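You operate a simulated robot arm through the tools that you are given. There is no shell and no other tool. Be economical: measure what you need, move in short steps, check, and stop when the job is done.

You are at the controls of a simulated robot arm. One attempt, no reset.

JOB
Take the tin labelled "jaws" from the far top of the long table and leave it on the empty corner of the marker's base plate. Take the plug and leave it on the middle top of the long table. Take the green tin on the alcove worktop behind the drip mat and put it away on the top of the small goods bench. Put one of the round spacers from the top of the small goods bench on the near top of the long table. Take the red cup and leave it on the low shelf under the small marker. Fetch the white block and set it on the plaque with the silver plate. Put the brown knob block on the paper sheets. Take the carton of gloves on the top of the small goods bench and put it away on the shelf under the long bench. Put the wooden tag labelled "27" from the top of the small goods bench on the blue case. Shut the bottom grey drawer. Put one of the gauge blocks from the bench top by the small marker on top of the blue block. Pull the sink cupboard door open. Any order will do. Set down upright: red cup.

It is judged by the outcome, as a careful person would: the job done as asked, and still so three seconds after it is handed in. It fails if anything else is knocked over, pushed out of place, dropped, spilled or broken. Flat cloth is picked up by pressing the open fingertips on it (5 to 10 N) and closing them slowly along it; thin cloth reads only 2 to 8 mm in the jaws.

ROBOT AND FRAMES
A 7-joint arm with a fingered hand on a trunk, on a base that drives. Base frame: it is fixed to the floor where the robot stands at the start and does not move with it; the origin is under the middle of the robot, x ahead of it, y to its left, z up. Units: mm, degrees, N and s.
Its first joint turns from -69.0 to 172.0 degrees. Places, roughly: blue block (16x8x5 cm) [-900, -5900, 900]; blue case (10x6x2 cm) [-2400, -3400, 1200]; bottom grey drawer [-2300, -6400, 300]; brown knob block (15x10x6 cm) [-1200, -5900, 900]; carton of gloves [-1500, -5750, 1000]; empty corner of the marker's base plate (16x15 cm) [820, -3160, 760]; gauge block [-2000, -5250, 750]; green tin (6x6x5 cm) [1600, 2300, 900]; low shelf under the small marker [-2000, -5200, 300]; middle top of the long table [800, -1700, 700]; near top of the long table [800, -2700, 700]; paper sheets (30x21x1 cm) [-1700, -5800, 900]; plaque with the silver plate (7x9x2 cm) [700, -3400, 700]; plug (7x7x3 cm) [1700, 2100, 900]; red cup (7x7x11 cm) [-100, -5800, 900]; round spacer [-500, -6000, 750]; shelf under the long bench [-1000, -8000, 200]; sink cupboard door [1300, 1900, 400]; tin [750, 0, 750]; top of the small goods bench [-1000, -6000, 900]; white block (6x4x2 cm) [-200, -6200, 900]; wooden tag [-1500, -6250, 750]. Payload 5 kg.
The TCP is the grasp point between the finger pads, 32 mm short of the fingertips. In the tool frame z runs along the fingers and y along their closing line. The gripper opens to 160 mm. The gripper's body begins 89 mm behind the TCP. The gripper is a hand of 3 fingers: y runs from the thumb to the fingers, the wrist lies at [0, 0, -252] in the tool frame, and closing takes about 1.5 s.
Orientation is that of the tool frame in the base frame, as [roll, pitch, yaw] about the fixed x, y, z axes, in that order (R = Rz(yaw) Ry(pitch) Rx(roll)). With the fingers straight down and closing along the base's y, the tool's x points along the base's -x, its y along +y and its z along -z.

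CONTROLS
- The arm moves only by the tool apply_moves. Its arguments are lists of equal length, an entry for each row: "linear": the shift along the tool's x, y, z in mm, a list of three; "angular": the turn, a rotation vector about the tool's x, y, z in degrees, a list of three. In form: {"linear": [[x, y, z], ...], "angular": [[ax, ay, az], ...]}. A call has 1 to 10 rows; each row shifts and turns the commanded pose from where the row before left it, along the tool's axes as they then stand. "hand" is the gripper command, from -1 (fully open) to 1 (shut), values between in proportion, set as the call begins (left out, the last holds). Rows are played at 5 a second. More than 50 mm and 8.6 degrees between two rows, or a gripper value outside its range, and nothing of the call is played. A pose out of reach is approached as far as the arm can. The call stops where the force on the tool passes 40 N (or 10 N more than at its start, if that is more) or the arm is blocked; 0.2 s more then pass. Each finger travels about 108 mm/s and halts on what it meets, pressing with about 24 N; the grip force reading is that of the motor and also rises with nothing between the fingers. The clock runs only during rows and for 0.2 s after the last one: add rows that do not move to give the fingers time. The reply holds the time, the measured pose of the TCP, the force on the tool along the base axes, the opening and the grip force, in the units named above and with some noise, with the torque about the TCP (base axes, N m) and any sound that the robot's microphone picked up.
- Cameras (640 x 400 px; columns grow to the right, rows downward): "scene" is now at [114.6, -0.3, 1413.1]; the picture's right is [0.17, -0.98, -0.00], its down [-0.76, -0.14, -0.63] and it looks along [0.62, 0.11, -0.78] (base axes); focal length 295 px, centre (320, 200). "wrist" rides on the gripper at [65, -4, -116] in the tool frame; the picture's right is [0.06, 1.00, 0.00], its down [-0.87, 0.05, -0.49] and it looks along [-0.49, 0.03, 0.87] (tool axes); focal length 261 px, centre (320, 200). There is no depth. A picture from a camera that has moved, and an enlarged one, comes with that camera's place and axes in the base frame and with its lens. The place of the scene camera against the robot may be out by one fixed shift of up to 25 mm in any direction.
- grab_frame(camera): a new picture of that camera. It takes no simulated time.
- move_column(by): slides the trunk up (or, below 0, down) by that many mm; the arm and the scene camera ride with it, the base frame stays. It gives what a move gives, with no picture.
- base_move(legs): drives the robot by 1 to 6 legs, each [ahead, left, turn to the left] in mm, mm and degrees, along the robot's own axes; the way and the turn of a leg run together, so that a leg with both is an arc; at most 1500 mm and 180 degrees a leg. The arm and the cameras ride along, it lands a little off, and it stops where it bumps. It gives what a move gives.
- set_fingers(finger1, finger2, thumb_bend): sets how far each is bent, from 0 (flat) to 1 (curled in); at 0.3 the hand is open as for a grip, at 0.7 the pads meet at the TCP. One left out holds its place. A second passes; each finger stops where it meets its share of the squeeze, and holds until it gets a number again. A gripper value or a shape takes the hand back. It gives what a move gives, with no picture; readings hold the bend of each and the force on the fingers (four entries, about 0 where the hand has none), thumb and palm.
- set_grasp(shape): the hand has 3 fingers and takes this shape, open, in about a second: jaw (thumb against the fingers, like two jaws); tri (thumb and two fingers); tip (a fingertip pinch); poke (one finger out to press); point (the index stretched); flat (the hand flat); cup (the hand cupped); fist (a fist). The gripper value then closes the fingers along that shape, each until it touches; the sizes above hold for jaw. It gives what a move gives, with no picture.
- pan_tilt(pan, tilt): turns the head with the scene camera to pan (to the left, within 86 degrees either way) and tilt (down, from -29 to 69), counted from straight ahead of the robot. It gives what a move gives.
- inspect(camera, box): a new picture of the part [left, top, right, bottom] of that camera's present view, enlarged. It takes no simulated time.
- close_job(): hands the job in; it is judged then, once.

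Work in short steps. Places have to be worked out from the pictures, the camera data and where the tool is seen: move nearer, look again, correct. Check each grasp and each placing, and mend what went wrong. You have 546 turns and 328 pictures in all, those below and enlarged ones among them. Open the gripper and draw the arm clear of the work before you hand the job in, unless the task says otherwise.

The tools are called after "Call:" as a command line: name --argument value ..., lists and objects as JSON in quotes. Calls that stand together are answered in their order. apply_moves: Moves the arm, as the interface text tells. Its arguments: {"type":"object","properties":{"linear":{"type":"array","items":{"type":"array","items":{"type":"number"}}},"angular":{"type":"array","items":{"type":"array","items":{"type":"number"}}},"hand":{"type":"number"}},"required":["linear","angular"]} The other tools are called the same way: move_column (by) slides the trunk up or down; set_grasp (shape) gives the hand a shape; set_fingers (finger1, finger2, thumb_bend) moves the fingers one by one; base_move (legs) drives the base; pan_tilt (pan, tilt) turns the head that bears the scene camera; grab_frame (camera) takes a picture; inspect (camera, box) takes an enlarged picture of a part of a camera's view; close_job () hands the job in.

At the start:

```text
clock: 0.0
tcp_pos: [662.2, 204.2, 986.8]
tool_rot: [-180.0, 0.0, -180.0]
force: [0.4, -0.4, 0.2]
wrist_torque: [-0.03, 0.04, 0.02]
finger_gap: 160.0
grip_force: 0.1
shape: jaw
bend: [0.3, 0.3, 0.3]
finger forces: [0.0, 0.0, 0.1, 0.1, 0.1, 0.0]
trunk travel left (down, up): [-600.0, 340.0]
robot x, y, heading: [3.7, 5.2, 0.2]
head pan, tilt: [10.1, 50.9]
```

scene: 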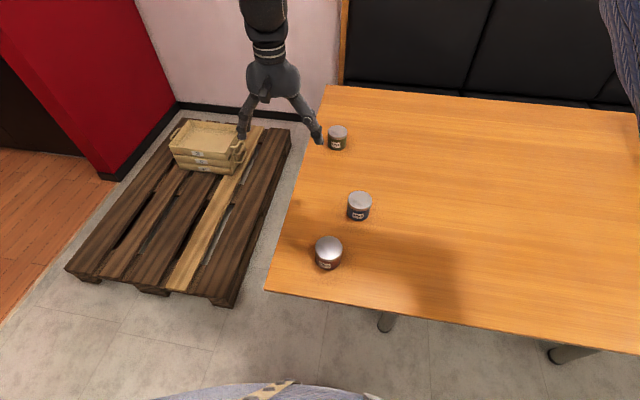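
wrist: 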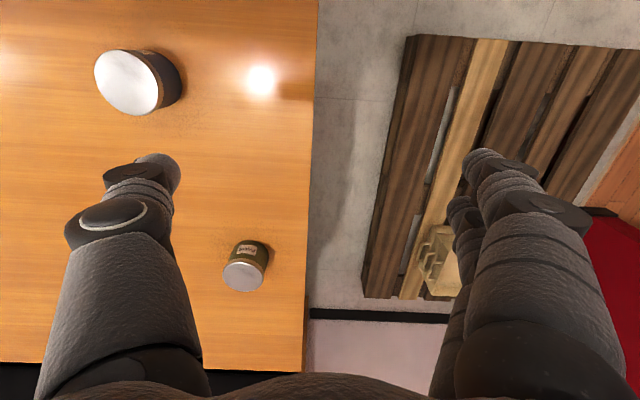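

I see three tins at the far top of the long table; I enlarge them to read the labels.

Call:
inspect --camera "scene" --box '[290, 180, 390, 280]'

Call:
inspect --camera "scene" --box '[310, 115, 360, 160]'

```text
4.00 times, centred on (340, 230) of scene
camera zoom: at [114.6, -0.3, 1413.1], right [0.17, -0.98, 0.0], down [-0.76, -0.14, -0.63], along [0.62, 0.11, -0.78], focal length 1181 px, centre (240, 80)
```

zoom: 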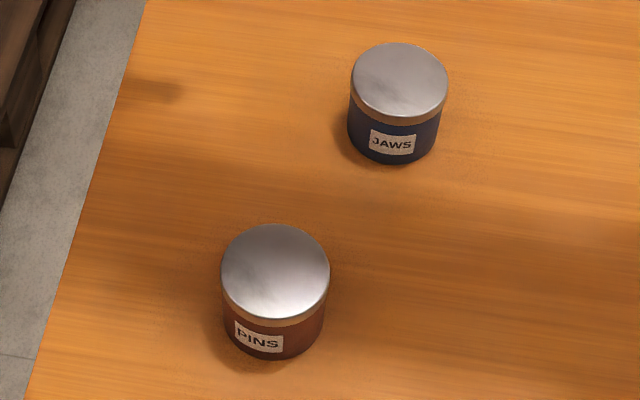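

```text
8.89 times, centred on (335, 138) of scene
camera zoom: at [114.6, -0.3, 1413.1], right [0.17, -0.98, 0.0], down [-0.76, -0.14, -0.63], along [0.62, 0.11, -0.78], focal length 2625 px, centre (187, 756)
```

zoom: 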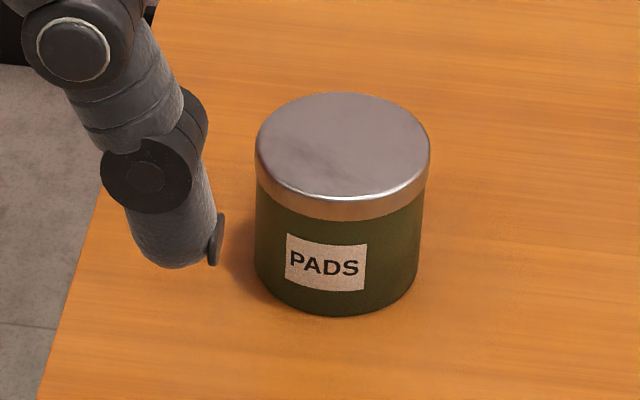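

The middle tin is "JAWS"; both cameras put it near (645, -24), lid height about 760. I move over it at the present height and look with the wrist camera.

Call:
apply_moves --linear '[[3, -46, 0], [3, -46, 0], [3, -46, 0], [3, -46, 0], [3, -44, 0], [0, 0, 0]]' --angular '[[0, 0, 0], [0, 0, 0], [0, 0, 0], [0, 0, 0], [0, 0, 0], [0, 0, 0]]' --hand -1

Call:
grab_frame --camera "wrist"

Call:
grab_frame --camera "scene"

```text
clock: 1.4
tcp_pos: [650.0, -23.0, 984.5]
tool_rot: [-180.0, 0.1, 179.9]
force: [0.6, -0.4, 0.0]
wrist_torque: [-0.04, 0.02, -0.02]
finger_gap: 160.1
grip_force: 0.1
shape: jaw
bend: [0.3, 0.3, 0.3]
finger forces: [0.0, 0.0, 0.1, 0.1, 0.0, 0.1]
trunk travel left (down, up): [-600.0, 340.0]
robot x, y, heading: [-1.8, 0.7, 0.1]
head pan, tilt: [10.1, 50.9]
```

```text
323 pictures are left
camera wrist: at [585.6, -26.8, 1101.1], right [-0.06, 1.0, 0.0], down [0.87, 0.06, 0.49], along [0.49, 0.03, -0.87], focal length 261 px, centre (320, 200)
```

wrist: 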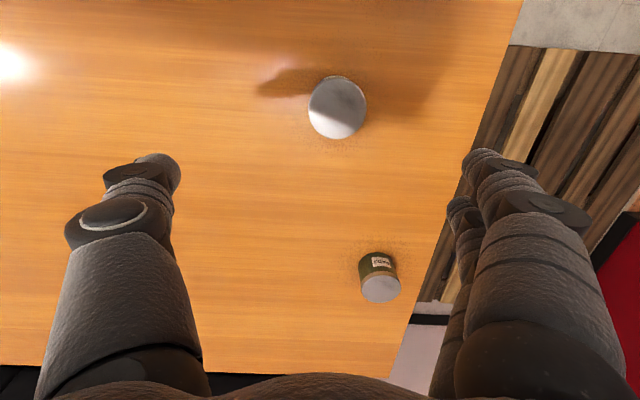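

```text
322 pictures are left
camera scene: at [114.7, 0.8, 1413.1], right [0.18, -0.98, 0.0], down [-0.76, -0.14, -0.63], along [0.62, 0.11, -0.78], focal length 295 px, centre (320, 200)
```

scene: 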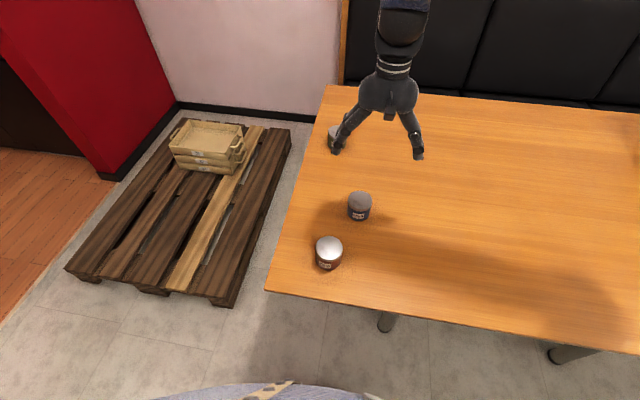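

Triangulating the two wrist pictures gives the tin at about (638, -4), lid at z≈793. I descend partway and look again.

Call:
apply_moves --linear '[[4, 7, 30], [4, 6, 35], [4, 6, 35], [0, 0, 30], [0, 0, 0]]' --angular '[[0, 0, 0], [0, 0, 0], [0, 0, 0], [0, 0, 0], [0, 0, 0]]'

Call:
grab_frame --camera "wrist"

Call:
grab_frame --camera "scene"

```text
clock: 2.6
tcp_pos: [636.2, -5.0, 855.0]
tool_rot: [-180.0, 0.1, -180.0]
force: [0.3, -0.1, 1.0]
wrist_torque: [0.01, 0.0, 0.01]
finger_gap: 159.9
grip_force: 0.2
shape: jaw
bend: [0.3, 0.3, 0.3]
finger forces: [0.1, 0.0, 0.0, 0.1, 0.0, 0.0]
trunk travel left (down, up): [-600.0, 340.0]
robot x, y, heading: [1.4, 0.4, -0.1]
head pan, tilt: [10.1, 50.9]
```

```text
321 pictures are left
camera wrist: at [571.8, -8.2, 970.7], right [-0.06, 1.0, 0.0], down [0.87, 0.05, 0.49], along [0.49, 0.03, -0.87], focal length 261 px, centre (320, 200)
```

wrist: 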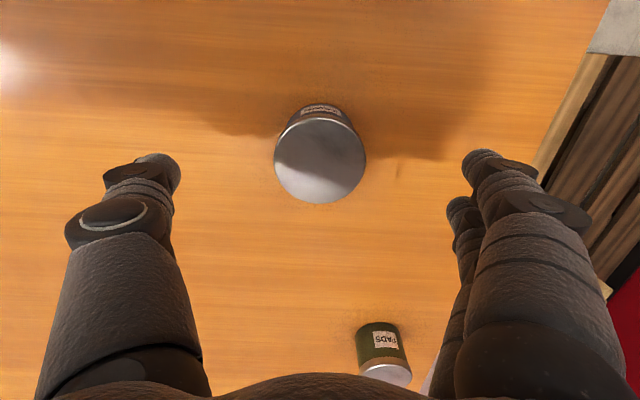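

```text
320 pictures are left
camera scene: at [114.3, -0.1, 1413.2], right [0.18, -0.98, 0.0], down [-0.76, -0.14, -0.63], along [0.62, 0.11, -0.78], focal length 295 px, centre (320, 200)
```

scene: 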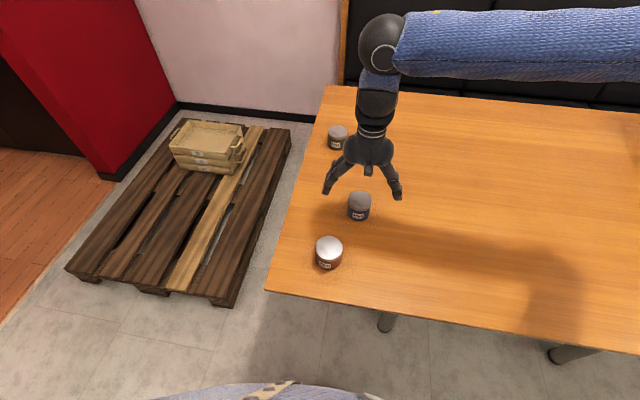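

The tin is centred between the fingers at (636, -4), lid z≈797. I descend to TCP z≈786 and close.

Call:
apply_moves --linear '[[0, 1, 25], [0, 0, 25], [0, 0, 19], [0, 0, 0]]' --angular '[[0, 0, 0], [0, 0, 0], [0, 0, 0], [0, 0, 0]]'

Call:
apply_moves --linear '[[0, 0, 0], [0, 0, 0], [0, 0, 0], [0, 0, 0], [0, 0, 0], [0, 0, 0], [0, 0, 0]]' --angular '[[0, 0, 0], [0, 0, 0], [0, 0, 0], [0, 0, 0], [0, 0, 0], [0, 0, 0], [0, 0, 0]]' --hand 1

Call:
grab_frame --camera "wrist"

```text
clock: 3.6
tcp_pos: [636.5, -4.9, 785.1]
tool_rot: [-180.0, 0.1, 180.0]
force: [0.2, 0.0, -0.1]
wrist_torque: [-0.01, -0.01, 0.01]
finger_gap: 159.9
grip_force: 0.0
shape: jaw
bend: [0.3, 0.3, 0.3]
finger forces: [0.0, 0.0, 0.0, 0.0, 0.0, 0.0]
trunk travel left (down, up): [-600.0, 340.0]
robot x, y, heading: [0.8, -0.7, 0.0]
head pan, tilt: [10.1, 50.9]
```

```text
clock: 5.2
tcp_pos: [636.5, -5.1, 786.4]
tool_rot: [179.9, 0.0, -180.0]
force: [1.0, -0.1, 0.5]
wrist_torque: [0.02, 0.02, 0.03]
finger_gap: 53.7
grip_force: 24.3
shape: jaw
bend: [0.73, 0.73, 0.7]
finger forces: [10.4, 10.8, 0.0, 0.1, 21.5, 0.0]
trunk travel left (down, up): [-600.0, 340.0]
robot x, y, heading: [-1.9, 1.5, -0.0]
head pan, tilt: [10.1, 50.9]
```

```text
319 pictures are left
camera wrist: at [571.4, -7.6, 901.5], right [-0.06, 1.0, 0.0], down [0.87, 0.05, 0.49], along [0.49, 0.03, -0.87], focal length 261 px, centre (320, 200)
```

wrist: 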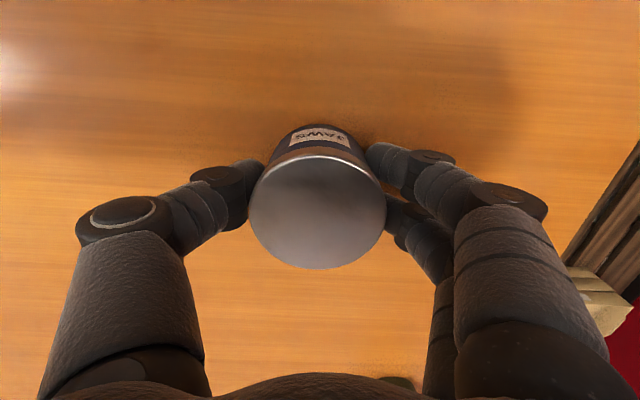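

The jaws tin is held (53.7 mm, 24 N). I lift it well clear and turn the head along the table.

Call:
apply_moves --linear '[[0, 0, -30], [10, 0, -45], [20, 0, -45], [30, 0, -45], [40, 0, -40], [40, 0, -20], [0, 0, 0]]' --angular '[[0, 0, 0], [0, 0, 0], [0, 0, 0], [0, 0, 0], [0, 0, 0], [0, 0, 0], [0, 0, 0]]'

Call:
pan_tilt --pan -60 --tilt 25

Call:
grab_frame --camera "scene"

```text
refused: row 4 steps farther than a row can; nothing moved
```

```text
clock: 6.6
tcp_pos: [635.2, -4.2, 785.4]
tool_rot: [-180.0, 0.0, -180.0]
force: [-0.3, 0.1, -0.2]
wrist_torque: [0.01, 0.05, -0.01]
finger_gap: 53.9
grip_force: 24.7
shape: jaw
bend: [0.73, 0.73, 0.7]
finger forces: [10.4, 10.8, 0.1, 0.0, 21.5, 0.0]
trunk travel left (down, up): [-600.0, 340.0]
robot x, y, heading: [1.4, 1.1, -0.1]
head pan, tilt: [-60.0, 25.0]
```

```text
318 pictures are left
camera scene: at [85.9, -93.5, 1451.8], right [-0.87, -0.5, 0.0], down [-0.21, 0.37, -0.91], along [0.45, -0.78, -0.42], focal length 295 px, centre (320, 200)
```

scene: 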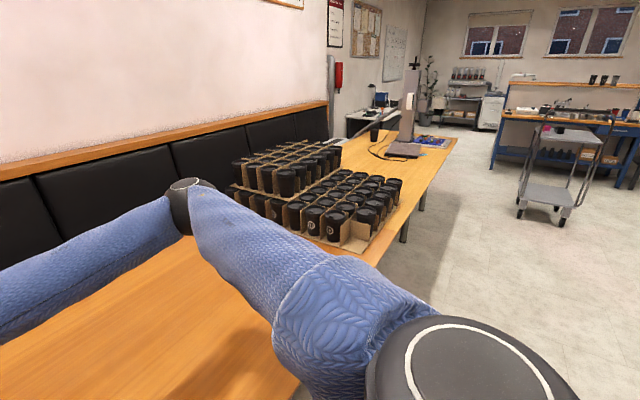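

The step was over 50 mm, so nothing moved. I lift in smaller rows and draw the arm in.

Call:
apply_moves --linear '[[0, 0, -30], [0, 0, -45], [0, 0, -45], [0, 0, -45], [0, 0, -45], [30, 0, -35], [40, 0, 0], [40, 0, 0], [0, 0, 0]]' --angular '[[0, 0, 0], [0, 0, 0], [0, 0, 0], [0, 0, 0], [0, 0, 0], [0, 0, 0], [0, 0, 0], [0, 0, 0], [0, 0, 0]]'

Call:
grab_frame --camera "scene"

```text
clock: 8.6
tcp_pos: [526.9, -5.9, 1032.9]
tool_rot: [-179.9, -0.1, 179.9]
force: [0.0, 0.1, -2.5]
wrist_torque: [0.01, 0.03, -0.02]
finger_gap: 53.8
grip_force: 24.1
shape: jaw
bend: [0.73, 0.73, 0.7]
finger forces: [10.5, 11.1, 0.1, 0.0, 21.4, 0.0]
trunk travel left (down, up): [-600.0, 340.0]
robot x, y, heading: [0.9, 2.6, 0.2]
head pan, tilt: [-60.0, 25.0]
```

```text
317 pictures are left
camera scene: at [86.4, -93.8, 1451.7], right [-0.87, -0.5, 0.0], down [-0.21, 0.37, -0.91], along [0.45, -0.78, -0.42], focal length 295 px, centre (320, 200)
```

scene: 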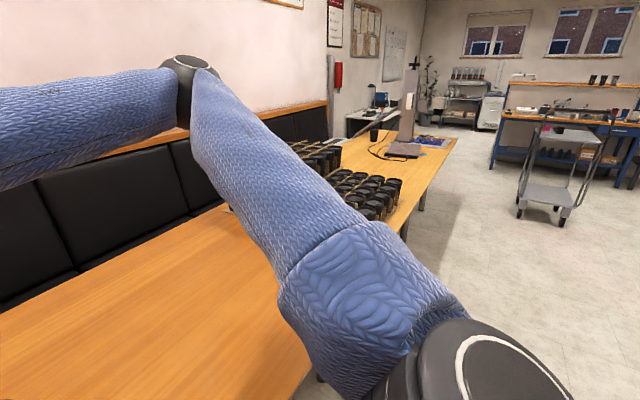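

Clear path along the table front. I strafe along it towards the marker (two legs), then look at the base plate.

Call:
base_move --legs '[[0, -1400, 0], [0, -1300, 0]]'

Call:
pan_tilt --pan -25 --tilt 35

Call:
grab_frame --camera "scene"

```text
clock: 21.7
tcp_pos: [473.2, -2713.1, 1032.9]
tool_rot: [180.0, 0.0, 178.0]
force: [-1.2, -0.8, -2.3]
wrist_torque: [0.01, 0.0, -0.03]
finger_gap: 53.8
grip_force: 23.9
shape: jaw
bend: [0.73, 0.73, 0.7]
finger forces: [10.7, 11.2, 0.0, 0.0, 21.5, 0.1]
trunk travel left (down, up): [-600.0, 340.0]
robot x, y, heading: [-52.1, -2689.9, -1.7]
head pan, tilt: [-60.0, 25.0]
```

```text
clock: 22.7
tcp_pos: [474.1, -2712.0, 1033.3]
tool_rot: [180.0, 0.0, 178.2]
force: [1.0, 0.2, -1.4]
wrist_torque: [-0.02, 0.02, 0.0]
finger_gap: 53.5
grip_force: 23.6
shape: jaw
bend: [0.73, 0.73, 0.7]
finger forces: [10.7, 11.1, 0.0, 0.1, 21.4, 0.0]
trunk travel left (down, up): [-600.0, 340.0]
robot x, y, heading: [-49.0, -2688.5, -1.9]
head pan, tilt: [-25.0, 35.0]
```

```text
316 pictures are left
camera scene: at [66.0, -2744.5, 1436.0], right [-0.45, -0.89, 0.0], down [-0.51, 0.26, -0.82], along [0.73, -0.37, -0.57], focal length 295 px, centre (320, 200)
```

scene: 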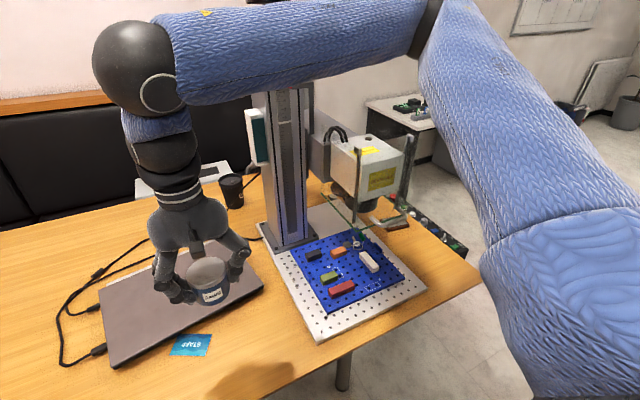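

The marker and its base plate are ahead; I enlarge the view to find the empty corner.

Call:
inspect --camera "scene" --box '[240, 120, 480, 350]'

```text
1.74 times, centred on (360, 235) of scene
camera zoom: at [66.0, -2744.5, 1436.0], right [-0.45, -0.89, 0.0], down [-0.51, 0.26, -0.82], along [0.73, -0.37, -0.57], focal length 514 px, centre (250, 139)
```

zoom: 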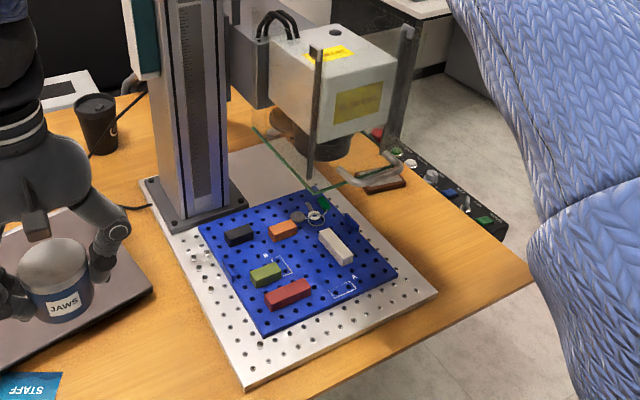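

The empty corner seems to be behind the blue board, beside the column, partly under the laser head. I strafe farther to see it from the other side.

Call:
base_move --legs '[[0, -600, 1.8]]'

Call:
pan_tilt --pan 0 --tilt 35

Call:
grab_frame --camera "scene"

Call:
grab_frame --camera "wrist"

```text
clock: 24.6
tcp_pos: [463.2, -2954.2, 1034.0]
tool_rot: [179.5, -0.3, 179.3]
force: [-3.3, 0.6, -2.9]
wrist_torque: [0.14, -0.12, -0.21]
finger_gap: 52.4
grip_force: 24.1
shape: jaw
bend: [0.73, 0.73, 0.7]
finger forces: [12.2, 12.5, 0.0, 0.1, 27.3, 0.0]
trunk travel left (down, up): [-600.0, 340.0]
robot x, y, heading: [-59.3, -2936.1, -1.2]
head pan, tilt: [-25.0, 35.0]
stopped in leg 1: the force on the tool passed its limit at 60 N (the readings are from after the stop); the commanded pose is now the measured one
```

```text
clock: 25.5
tcp_pos: [464.6, -2950.6, 1034.2]
tool_rot: [179.7, -0.2, 179.3]
force: [-7.0, 3.1, -1.8]
wrist_torque: [-0.11, -0.28, -0.56]
finger_gap: 52.3
grip_force: 23.9
shape: jaw
bend: [0.73, 0.73, 0.7]
finger forces: [11.8, 12.2, 0.0, 0.1, 30.9, 0.0]
trunk travel left (down, up): [-600.0, 340.0]
robot x, y, heading: [-56.7, -2939.5, -1.4]
head pan, tilt: [0.0, 35.0]
```

```text
314 pictures are left
camera scene: at [68.8, -2955.0, 1436.1], right [-0.02, -1.0, 0.0], down [-0.57, 0.01, -0.82], along [0.82, -0.02, -0.57], focal length 295 px, centre (320, 200)
```

scene: 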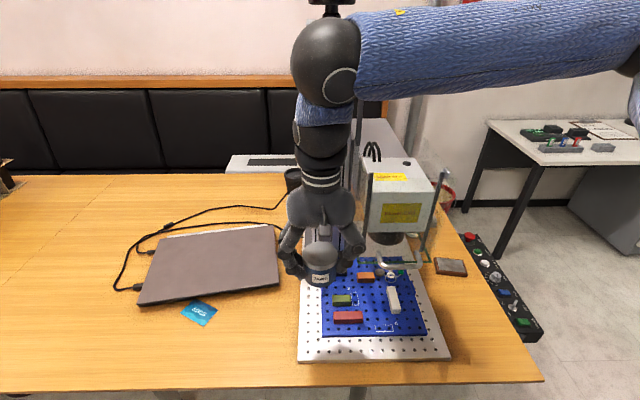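

```text
313 pictures are left
camera wrist: at [400.3, -2953.0, 1150.2], right [-0.05, 1.0, 0.01], down [0.87, 0.04, 0.49], along [0.49, 0.03, -0.87], focal length 261 px, centre (320, 200)
```

wrist: 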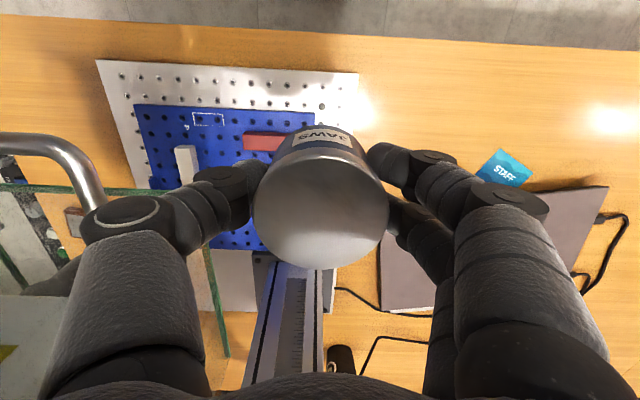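

The thumb touched the guard at the laser head. I back off to the left right away and look again.

Call:
base_move --legs '[[0, 120, 0]]'

Call:
grab_frame --camera "scene"

Call:
grab_frame --camera "wrist"

```text
clock: 26.8
tcp_pos: [466.9, -2830.4, 1033.7]
tool_rot: [179.7, -0.2, 179.2]
force: [-0.2, 0.0, -2.5]
wrist_torque: [-0.06, -0.01, 0.0]
finger_gap: 52.2
grip_force: 24.1
shape: jaw
bend: [0.73, 0.73, 0.7]
finger forces: [11.7, 12.1, 0.0, 0.2, 22.6, 0.1]
trunk travel left (down, up): [-600.0, 340.0]
robot x, y, heading: [-56.8, -2815.3, -1.3]
head pan, tilt: [0.0, 35.0]
```

```text
312 pictures are left
camera scene: at [72.0, -2835.1, 1436.0], right [-0.02, -1.0, 0.0], down [-0.57, 0.01, -0.82], along [0.82, -0.02, -0.57], focal length 295 px, centre (320, 200)
```

scene: 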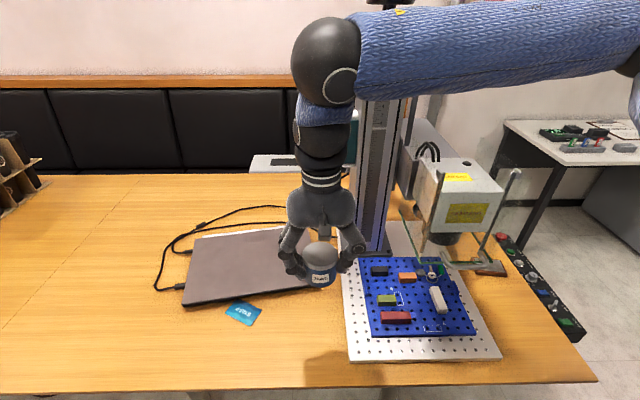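

```text
311 pictures are left
camera wrist: at [403.2, -2833.9, 1150.0], right [-0.05, 1.0, 0.0], down [0.87, 0.04, 0.49], along [0.49, 0.03, -0.87], focal length 261 px, centre (320, 200)
```

wrist: 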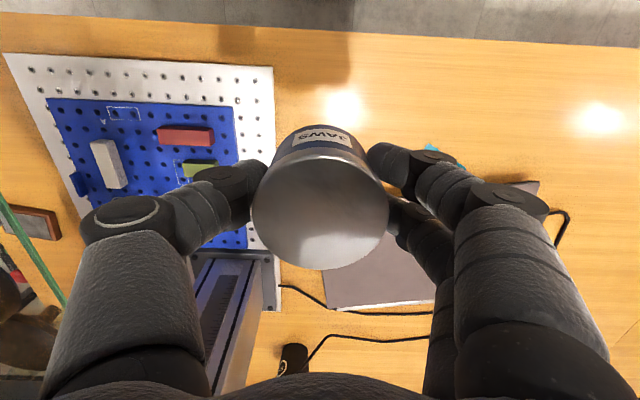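

No visible displacement of the marker. The guard glass spans about x≥490, y −3164…−3042, z≥970; I back away from the table and go round to the table's end to see the corner beyond the laser head.

Call:
base_move --legs '[[-300, 0, 1.3], [0, -900, 0]]'

Call:
pan_tilt --pan 10 --tilt 25

Call:
grab_frame --camera "scene"

```text
clock: 30.7
tcp_pos: [175.9, -3097.4, 1031.7]
tool_rot: [179.8, -0.4, 178.9]
force: [0.2, 0.4, -2.1]
wrist_torque: [-0.07, 0.09, 0.02]
finger_gap: 52.4
grip_force: 23.9
shape: jaw
bend: [0.73, 0.73, 0.7]
finger forces: [11.8, 12.2, 0.1, 0.0, 22.7, 0.0]
trunk travel left (down, up): [-600.0, 340.0]
robot x, y, heading: [-351.8, -3085.6, -1.3]
head pan, tilt: [0.0, 35.0]
stopped in leg 2: the robot was blocked; the commanded pose is now the measured one
```

```text
clock: 31.4
tcp_pos: [173.4, -3100.3, 1033.4]
tool_rot: [179.6, -0.2, 178.8]
force: [0.0, -0.3, -1.7]
wrist_torque: [-0.01, 0.01, 0.02]
finger_gap: 52.3
grip_force: 23.8
shape: jaw
bend: [0.73, 0.73, 0.7]
finger forces: [11.8, 12.1, 0.1, 0.0, 22.7, 0.0]
trunk travel left (down, up): [-600.0, 340.0]
robot x, y, heading: [-350.4, -3089.1, -1.4]
head pan, tilt: [10.0, 25.0]
```

```text
310 pictures are left
camera scene: at [-219.4, -3086.7, 1451.8], right [0.15, -0.99, 0.0], down [-0.42, -0.06, -0.91], along [0.9, 0.13, -0.42], focal length 295 px, centre (320, 200)
```

scene: 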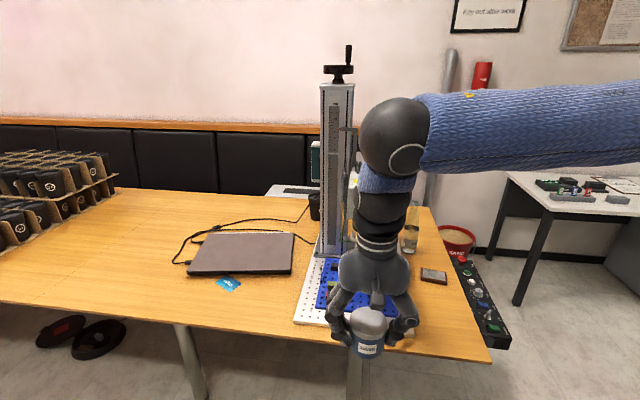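

The base was blocked on its right; I look that way to see what stands there (the cart seen earlier).

Call:
pan_tilt --pan -80 --tilt 45

Call:
grab_frame --camera "scene"

```text
clock: 33.1
tcp_pos: [173.3, -3099.5, 1034.0]
tool_rot: [179.6, -0.2, 178.8]
force: [0.4, -0.4, -1.8]
wrist_torque: [0.02, -0.01, 0.0]
finger_gap: 52.5
grip_force: 24.3
shape: jaw
bend: [0.73, 0.73, 0.7]
finger forces: [11.8, 12.1, 0.0, 0.0, 22.8, 0.0]
trunk travel left (down, up): [-600.0, 340.0]
robot x, y, heading: [-346.6, -3084.2, -1.1]
head pan, tilt: [-80.0, 45.0]
```

```text
309 pictures are left
camera scene: at [-298.0, -3180.3, 1421.2], right [-0.99, -0.15, 0.0], down [-0.11, 0.7, -0.71], along [0.11, -0.7, -0.71], focal length 295 px, centre (320, 200)
```

scene: 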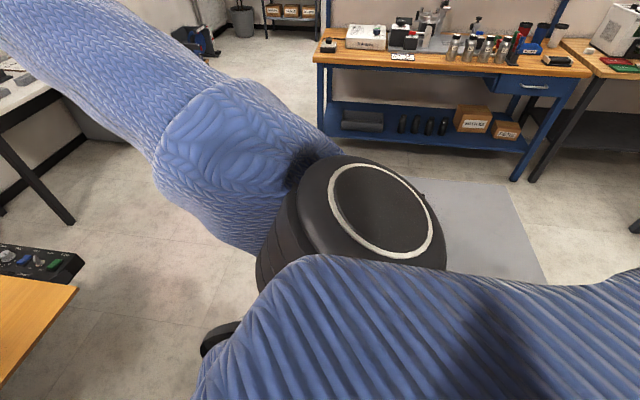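

The shoulder hides what blocked me. I move away to the left and turn right to see the area.

Call:
base_move --legs '[[150, 300, 0], [0, 0, -60]]'

Call:
pan_tilt --pan -40 --tilt 40

Call:
grab_frame --camera "scene"

```text
clock: 38.0
tcp_pos: [45.5, -3262.2, 1033.5]
tool_rot: [179.6, -0.3, 117.5]
force: [-0.7, 0.0, -2.2]
wrist_torque: [0.01, -0.02, -0.01]
finger_gap: 52.5
grip_force: 23.7
shape: jaw
bend: [0.73, 0.73, 0.7]
finger forces: [11.2, 12.1, 0.0, 0.0, 22.5, 0.1]
trunk travel left (down, up): [-600.0, 340.0]
robot x, y, heading: [-193.1, -2795.0, -62.6]
head pan, tilt: [-80.0, 45.0]
```

```text
clock: 39.0
tcp_pos: [44.7, -3262.2, 1034.9]
tool_rot: [179.6, -0.2, 117.5]
force: [-0.8, 0.4, -1.2]
wrist_torque: [0.04, 0.0, 0.01]
finger_gap: 52.4
grip_force: 23.9
shape: jaw
bend: [0.73, 0.73, 0.7]
finger forces: [11.1, 12.2, 0.1, 0.1, 22.5, 0.0]
trunk travel left (down, up): [-600.0, 340.0]
robot x, y, heading: [-189.3, -2796.1, -62.6]
head pan, tilt: [-40.0, 40.0]
```

```text
308 pictures are left
camera scene: at [-199.0, -2937.2, 1428.5], right [-0.97, 0.22, 0.0], down [0.14, 0.63, -0.77], along [-0.17, -0.75, -0.64], focal length 295 px, centre (320, 200)
```

scene: 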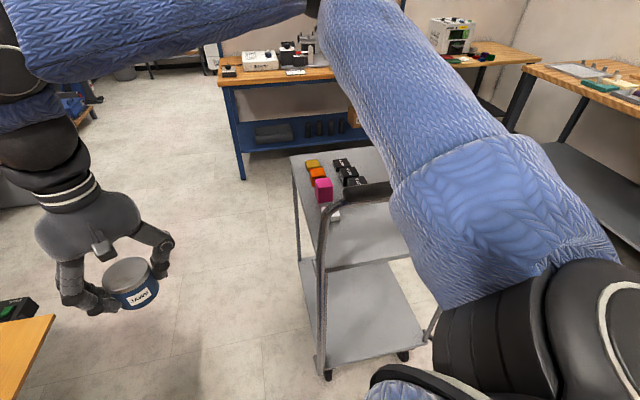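

The cart stands at about x −340…−700, y −3420…−3900, its goods still in place. I turn to face −y and pass between cart and table end at x≈10.

Call:
base_move --legs '[[0, 0, -27.4], [0, 195, 0], [450, 0, 0]]'

Call:
pan_tilt --pan 0 --tilt 40

Call:
grab_frame --camera "scene"

```text
clock: 44.3
tcp_pos: [-7.1, -3770.3, 1033.3]
tool_rot: [179.5, -0.3, 90.0]
force: [-0.3, 0.3, -1.5]
wrist_torque: [0.04, -0.01, -0.01]
finger_gap: 52.4
grip_force: 23.8
shape: jaw
bend: [0.73, 0.73, 0.7]
finger forces: [11.1, 12.2, 0.1, 0.0, 22.6, 0.0]
trunk travel left (down, up): [-600.0, 340.0]
robot x, y, heading: [-4.5, -3247.4, -90.3]
head pan, tilt: [-40.0, 40.0]
```

```text
clock: 45.4
tcp_pos: [-7.4, -3770.6, 1034.1]
tool_rot: [179.6, -0.2, 90.1]
force: [-0.3, 0.8, -1.0]
wrist_torque: [0.01, -0.01, 0.0]
finger_gap: 52.6
grip_force: 23.8
shape: jaw
bend: [0.73, 0.73, 0.7]
finger forces: [11.1, 12.2, 0.0, 0.0, 22.5, 0.1]
trunk travel left (down, up): [-600.0, 340.0]
robot x, y, heading: [-1.6, -3249.8, -90.1]
head pan, tilt: [0.0, 40.0]
```

```text
307 pictures are left
camera scene: at [-14.5, -3395.9, 1428.5], right [-1.0, 0.0, 0.0], down [0.0, 0.64, -0.77], along [0.0, -0.77, -0.64], focal length 295 px, centre (320, 200)
```

scene: 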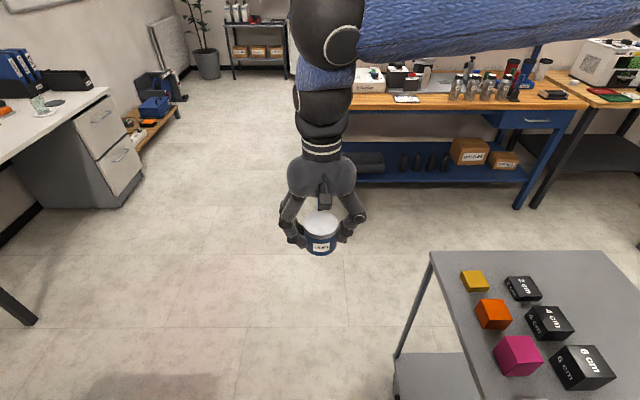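

Cart edge is at x≈−290 and the table edge at 370, so I stay at x≈40, creep past, then swing left beyond the table's end.

Call:
base_move --legs '[[0, 40, 0], [350, 0, 0], [350, 400, 0]]'

Call:
pan_tilt --pan 70 --tilt 40

Call:
grab_frame --camera "scene"

```text
clock: 50.8
tcp_pos: [441.7, -4464.9, 1033.1]
tool_rot: [179.7, -0.3, 90.7]
force: [0.7, 0.0, -1.5]
wrist_torque: [0.01, 0.04, 0.0]
finger_gap: 52.3
grip_force: 23.8
shape: jaw
bend: [0.73, 0.73, 0.7]
finger forces: [11.2, 12.3, 0.1, 0.1, 22.6, 0.1]
trunk travel left (down, up): [-600.0, 340.0]
robot x, y, heading: [439.7, -3939.9, -89.6]
head pan, tilt: [0.0, 40.0]
```

```text
clock: 52.2
tcp_pos: [441.5, -4464.3, 1034.0]
tool_rot: [179.6, -0.4, 90.7]
force: [-0.2, -0.1, -1.1]
wrist_torque: [-0.01, 0.0, -0.03]
finger_gap: 52.5
grip_force: 23.7
shape: jaw
bend: [0.73, 0.73, 0.7]
finger forces: [11.1, 12.0, 0.0, 0.0, 22.6, 0.1]
trunk travel left (down, up): [-600.0, 340.0]
robot x, y, heading: [438.1, -3939.9, -89.5]
head pan, tilt: [70.0, 40.0]
```

```text
306 pictures are left
camera scene: at [509.6, -4033.1, 1428.5], right [-0.34, -0.94, 0.0], down [-0.61, 0.22, -0.77], along [0.72, -0.26, -0.64], focal length 295 px, centre (320, 200)
```

scene: 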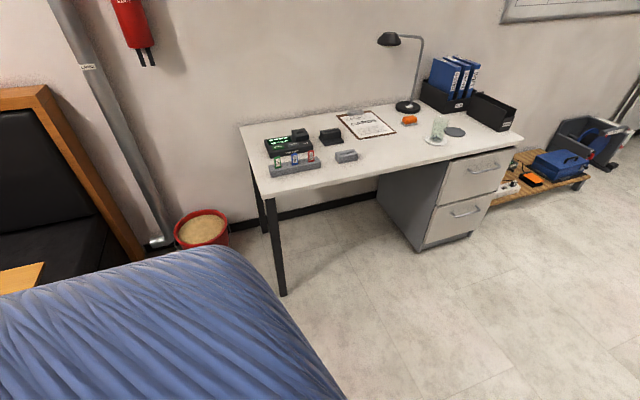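

Space is free here. I move 100 mm farther from the table and turn to face it (+y), then look at the corner from this side.

Call:
base_move --legs '[[110, 0, 0], [0, 0, 90], [0, 0, 89.5]]'

Call:
pan_tilt --pan -15 --tilt 35

Call:
grab_frame --camera "scene"

```text
clock: 61.0
tcp_pos: [439.4, -3524.9, 1034.4]
tool_rot: [179.6, -0.2, -89.3]
force: [-0.7, -0.6, -1.2]
wrist_torque: [-0.01, -0.04, 0.0]
finger_gap: 52.3
grip_force: 24.3
shape: jaw
bend: [0.73, 0.73, 0.7]
finger forces: [10.2, 12.0, 0.1, 0.0, 22.3, 0.0]
trunk travel left (down, up): [-600.0, 340.0]
robot x, y, heading: [437.8, -4046.5, 90.5]
head pan, tilt: [70.0, 40.0]
```

```text
clock: 62.6
tcp_pos: [439.1, -3526.4, 1033.4]
tool_rot: [179.6, -0.2, -89.2]
force: [0.2, 0.2, -1.9]
wrist_torque: [-0.01, 0.0, 0.02]
finger_gap: 52.1
grip_force: 24.1
shape: jaw
bend: [0.73, 0.73, 0.7]
finger forces: [10.3, 12.2, 0.0, 0.0, 22.3, 0.0]
trunk travel left (down, up): [-600.0, 340.0]
robot x, y, heading: [438.8, -4047.0, 90.1]
head pan, tilt: [-15.0, 35.0]
```

```text
305 pictures are left
camera scene: at [452.1, -3926.7, 1436.0], right [0.97, -0.25, 0.0], down [-0.14, -0.56, -0.82], along [0.21, 0.79, -0.57], focal length 295 px, centre (320, 200)
```

scene: 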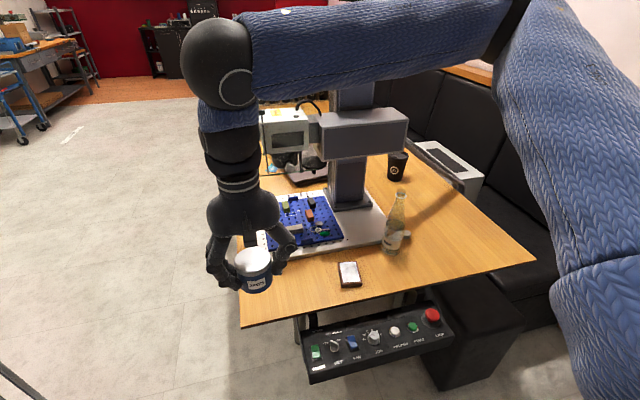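

Excellent view: the empty corner lies in front of the column, left of the bottle. I enlarge it.

Call:
inspect --camera "scene" --box '[230, 80, 470, 300]'

```text
1.82 times, centred on (350, 190) of scene
camera zoom: at [452.1, -3926.7, 1436.0], right [0.97, -0.25, 0.0], down [-0.14, -0.56, -0.82], along [0.21, 0.79, -0.57], focal length 537 px, centre (266, 218)
```

zoom: 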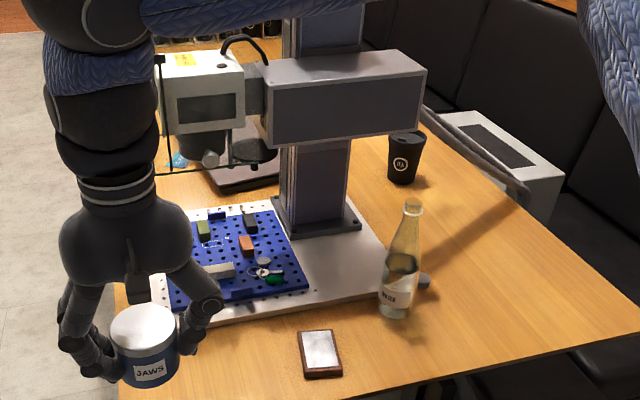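

Target corner ≈(820, −3190, 760); the bottle is at ≈(866, −3301) and the laser's cross arm overhangs near y≈−3130, z≈1000. I shift right 330 mm for a straight approach and look again.

Call:
base_move --legs '[[0, -330, 0]]'

Call:
pan_tilt --pan 0 --tilt 35

Call:
grab_frame --camera "scene"

Call:
grab_frame --camera "wrist"

```text
clock: 64.8
tcp_pos: [760.3, -3522.6, 1034.2]
tool_rot: [179.6, -0.3, -89.3]
force: [-0.2, 0.8, -1.7]
wrist_torque: [0.02, 0.05, -0.04]
finger_gap: 52.6
grip_force: 24.5
shape: jaw
bend: [0.73, 0.73, 0.7]
finger forces: [10.4, 12.1, 0.0, 0.0, 22.4, 0.1]
trunk travel left (down, up): [-600.0, 340.0]
robot x, y, heading: [761.3, -4047.1, 90.2]
head pan, tilt: [-15.0, 35.0]
```

```text
clock: 65.5
tcp_pos: [760.2, -3523.1, 1034.5]
tool_rot: [179.6, -0.4, -89.3]
force: [0.4, -0.1, -1.7]
wrist_torque: [0.01, 0.01, 0.0]
finger_gap: 52.2
grip_force: 23.6
shape: jaw
bend: [0.73, 0.73, 0.7]
finger forces: [10.5, 12.0, 0.0, 0.0, 22.3, 0.1]
trunk travel left (down, up): [-600.0, 340.0]
robot x, y, heading: [762.6, -4047.5, 90.4]
head pan, tilt: [0.0, 35.0]
```

```text
303 pictures are left
camera scene: at [750.3, -3921.3, 1436.0], right [1.0, 0.01, 0.0], down [0.0, -0.57, -0.82], along [-0.01, 0.82, -0.57], focal length 295 px, centre (320, 200)
```

scene: 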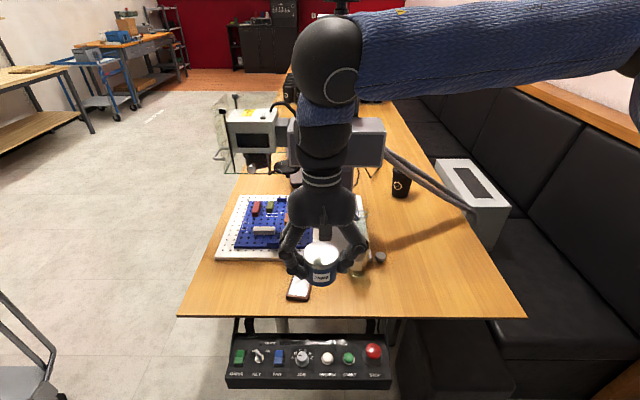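

```text
302 pictures are left
camera wrist: at [765.9, -3586.9, 1150.2], right [-1.0, -0.08, 0.01], down [-0.06, 0.87, 0.49], along [-0.04, 0.49, -0.87], focal length 261 px, centre (320, 200)
```

wrist: 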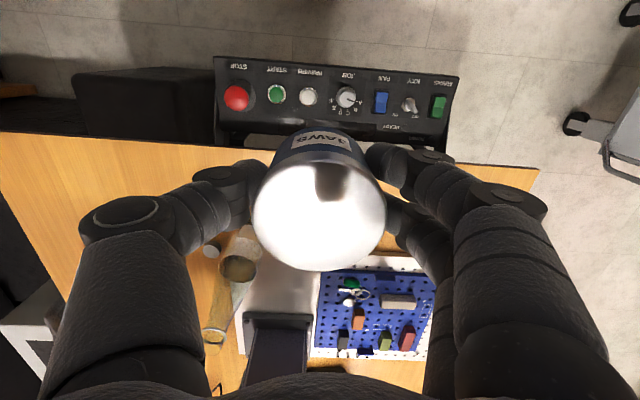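

Triangulating the cross arm puts its front near y≈−3190 and underside ≈1040, overhanging the corner, so a vertical hand won't fit. I'll set the tin on a free spot of the table (≈(960, −3385)), regrasp with the hand tilted ~27°, then place it. First move above that spot.

Call:
apply_moves --linear '[[-28, -40, 0], [-28, -40, 0], [-28, -40, 0], [-28, -40, 0], [-26, -38, 0], [0, 0, 45], [0, 0, 45], [0, 0, 45], [0, 0, 40], [0, 0, 0]]' --angular '[[0, 0, 0], [0, 0, 0], [0, 0, 0], [0, 0, 0], [0, 0, 0], [0, 0, 0], [0, 0, 0], [0, 0, 0], [0, 0, 0], [0, 0, 0]]'

Call:
grab_frame --camera "scene"

Call:
grab_frame --camera "wrist"

```text
clock: 67.7
tcp_pos: [954.9, -3385.2, 855.7]
tool_rot: [179.5, -0.2, -89.2]
force: [-0.1, -1.0, -1.0]
wrist_torque: [-0.01, 0.04, 0.0]
finger_gap: 51.9
grip_force: 24.2
shape: jaw
bend: [0.73, 0.73, 0.7]
finger forces: [10.6, 11.9, 0.0, 0.0, 22.1, 0.0]
trunk travel left (down, up): [-600.0, 340.0]
robot x, y, heading: [762.0, -4046.3, 90.1]
head pan, tilt: [0.0, 35.0]
```

```text
301 pictures are left
camera scene: at [749.9, -3921.7, 1436.1], right [1.0, 0.01, 0.0], down [0.01, -0.57, -0.82], along [-0.01, 0.82, -0.57], focal length 295 px, centre (320, 200)
```

scene: 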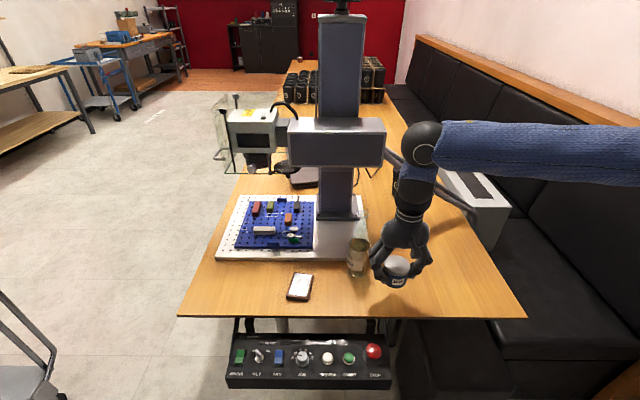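

```text
300 pictures are left
camera wrist: at [960.7, -3449.1, 972.7], right [-1.0, -0.08, 0.01], down [-0.06, 0.87, 0.49], along [-0.04, 0.49, -0.87], focal length 261 px, centre (320, 200)
```

wrist: 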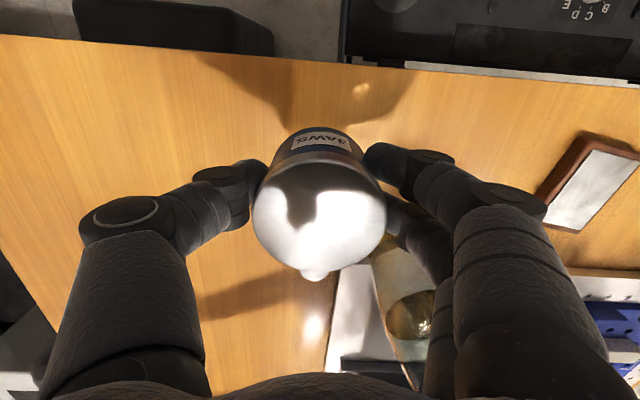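

The bottle is close on the left, so I shift 60 mm to the right before lowering.

Call:
apply_moves --linear '[[0, -30, 0], [0, -30, 0], [0, 0, 25], [0, 0, 20], [0, 0, 0]]' --angular '[[0, 0, 0], [0, 0, 0], [0, 0, 0], [0, 0, 0], [0, 0, 0]]'

Call:
apply_moves --linear '[[0, 0, 6], [0, 0, 6], [0, 0, 5], [0, 0, 5], [0, 0, 5]]' --angular '[[0, 0, 0], [0, 0, 0], [0, 0, 0], [0, 0, 0], [0, 0, 0]]'

```text
clock: 68.9
tcp_pos: [1013.3, -3382.2, 811.3]
tool_rot: [179.7, -0.2, -89.2]
force: [0.5, 0.6, -1.1]
wrist_torque: [-0.02, 0.0, 0.01]
finger_gap: 52.2
grip_force: 24.1
shape: jaw
bend: [0.73, 0.73, 0.7]
finger forces: [10.7, 12.0, 0.1, 0.0, 22.1, 0.0]
trunk travel left (down, up): [-600.0, 340.0]
robot x, y, heading: [761.1, -4045.4, 90.6]
head pan, tilt: [0.0, 35.0]
```

```text
clock: 70.1
tcp_pos: [1013.2, -3382.2, 784.8]
tool_rot: [179.6, -0.2, -89.2]
force: [0.6, 0.3, 4.9]
wrist_torque: [0.04, -0.05, 0.01]
finger_gap: 52.5
grip_force: 23.7
shape: jaw
bend: [0.73, 0.73, 0.7]
finger forces: [11.1, 13.2, 0.0, 0.0, 23.9, 0.0]
trunk travel left (down, up): [-600.0, 340.0]
robot x, y, heading: [764.6, -4044.3, 90.7]
head pan, tilt: [0.0, 35.0]
```

Contact at TCP z 785 (table). I open the fingers moderately and tilt the hand about the TCP by 28°, wrist toward me.

Call:
apply_moves --linear '[[0, 0, 0], [0, 0, 0], [0, 0, 0], [0, 0, 0], [0, 0, 0], [0, 0, 0]]' --angular '[[0, 0, 0], [0, 0, 0], [0, 0, 0], [0, 0, 0], [0, 0, 0], [0, 0, 0]]' --hand -0.3

Call:
apply_moves --linear '[[0, 0, 0], [0, 0, 0], [0, 0, 0], [0, 0, 0], [0, 0, 0], [0, 0, 0]]' --angular '[[0, -5.6, 0], [0, -5.6, 0], [0, -5.6, 0], [0, -5.6, 0], [0, -5.6, 0], [0, 0, 0]]'

Call:
grab_frame --camera "wrist"

Call:
grab_frame --camera "scene"

```text
clock: 71.5
tcp_pos: [1012.2, -3382.7, 784.8]
tool_rot: [179.6, -0.3, -89.2]
force: [0.8, -1.0, -0.4]
wrist_torque: [0.0, -0.02, -0.03]
finger_gap: 103.8
grip_force: 0.0
shape: jaw
bend: [0.7, 0.7, 0.67]
finger forces: [0.1, 0.0, 0.0, 0.1, 0.0, 0.0]
trunk travel left (down, up): [-600.0, 340.0]
robot x, y, heading: [759.9, -4040.8, 90.7]
head pan, tilt: [0.0, 35.0]
```

```text
clock: 72.9
tcp_pos: [1014.9, -3383.1, 785.0]
tool_rot: [179.7, 27.7, -89.4]
force: [-0.8, 0.5, 0.1]
wrist_torque: [0.02, -0.02, 0.02]
finger_gap: 103.7
grip_force: 0.1
shape: jaw
bend: [0.7, 0.7, 0.67]
finger forces: [0.0, 0.0, 0.0, 0.0, 0.0, 0.0]
trunk travel left (down, up): [-600.0, 340.0]
robot x, y, heading: [760.5, -4048.0, 90.2]
head pan, tilt: [0.0, 35.0]
```

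```text
299 pictures are left
camera wrist: at [1020.7, -3492.9, 857.1], right [-1.0, -0.07, -0.02], down [-0.06, 0.54, 0.84], along [-0.05, 0.84, -0.54], focal length 261 px, centre (320, 200)
```

wrist: 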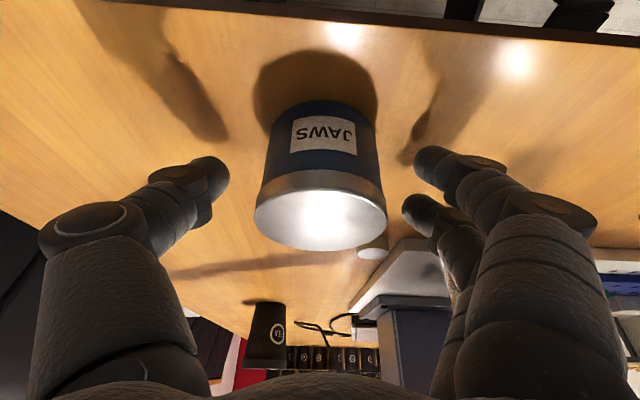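

```text
298 pictures are left
camera scene: at [750.1, -3921.2, 1436.0], right [1.0, 0.01, 0.0], down [0.01, -0.57, -0.82], along [-0.01, 0.82, -0.57], focal length 295 px, centre (320, 200)
```

scene: 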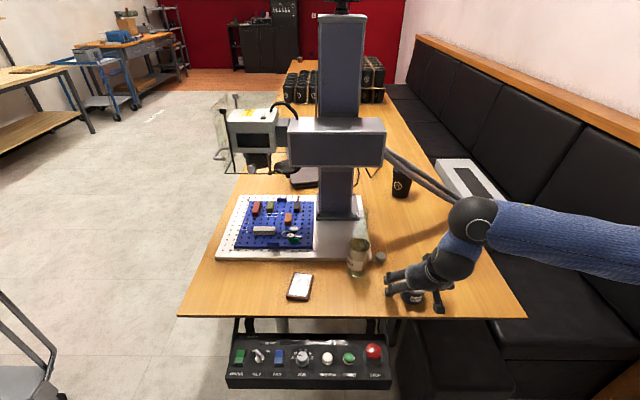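

The tin stands upright between the tilted fingers. I close and lift.

Call:
apply_moves --linear '[[0, 0, 0], [0, 0, 0], [0, 0, 0], [0, 0, 0], [0, 0, 0], [0, 0, 0]]' --angular '[[0, 0, 0], [0, 0, 0], [0, 0, 0], [0, 0, 0], [0, 0, 0], [0, 0, 0]]' --hand 1

Call:
apply_moves --linear '[[-9.4, 0, -17.7], [-14, 0, -26.5], [-19, 0, -35], [-19, 0, -35], [-19, 0, -35], [-19, 0, -35], [-19, 0, -35], [0, 0, 0]]' --angular '[[0, 0, 0], [0, 0, 0], [0, 0, 0], [0, 0, 0], [0, 0, 0], [0, 0, 0], [0, 0, 0], [0, 0, 0]]'

Call:
grab_frame --camera "scene"

Call:
grab_frame --camera "wrist"

```text
clock: 74.3
tcp_pos: [1013.8, -3381.7, 784.6]
tool_rot: [179.6, 27.6, -89.4]
force: [-0.7, -0.4, 0.2]
wrist_torque: [-0.01, -0.02, 0.01]
finger_gap: 54.4
grip_force: 23.0
shape: jaw
bend: [0.73, 0.73, 0.7]
finger forces: [11.0, 10.5, 0.0, 0.0, 21.7, 0.1]
trunk travel left (down, up): [-600.0, 340.0]
robot x, y, heading: [756.7, -4047.7, 90.5]
head pan, tilt: [0.0, 35.0]
```

```text
clock: 76.1
tcp_pos: [1016.2, -3378.6, 1035.0]
tool_rot: [179.6, 27.7, -89.4]
force: [0.2, 0.3, -2.6]
wrist_torque: [0.02, 0.0, -0.02]
finger_gap: 54.1
grip_force: 24.3
shape: jaw
bend: [0.73, 0.73, 0.7]
finger forces: [10.9, 10.5, 0.0, 0.1, 21.2, 0.1]
trunk travel left (down, up): [-600.0, 340.0]
robot x, y, heading: [761.7, -4048.4, 90.1]
head pan, tilt: [0.0, 35.0]
```

```text
297 pictures are left
camera scene: at [750.9, -3920.7, 1435.9], right [1.0, 0.01, 0.0], down [0.0, -0.57, -0.82], along [-0.01, 0.82, -0.57], focal length 295 px, centre (320, 200)
```

scene: 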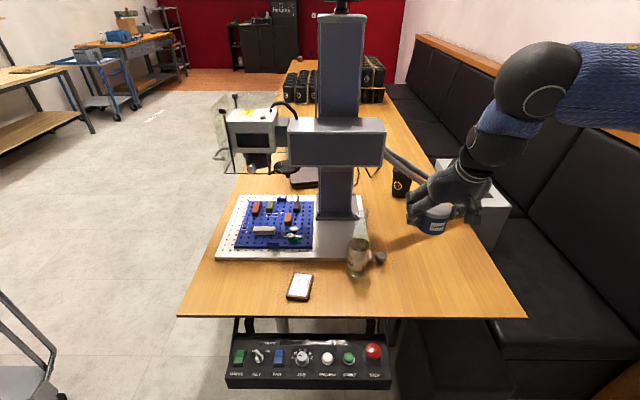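

```text
296 pictures are left
camera wrist: at [1023.2, -3489.2, 1107.9], right [-1.0, -0.07, -0.02], down [-0.06, 0.54, 0.84], along [-0.05, 0.84, -0.54], focal length 261 px, centre (320, 200)
```

wrist: 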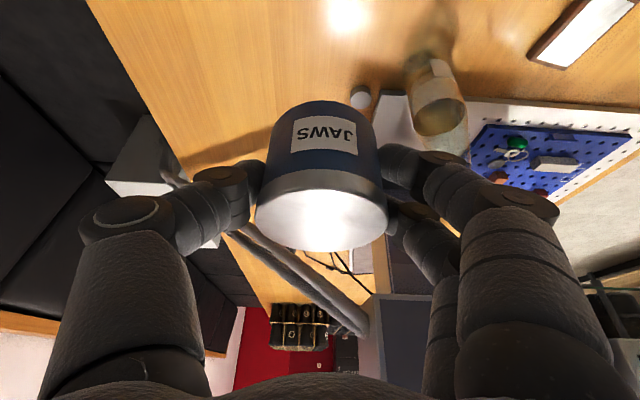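

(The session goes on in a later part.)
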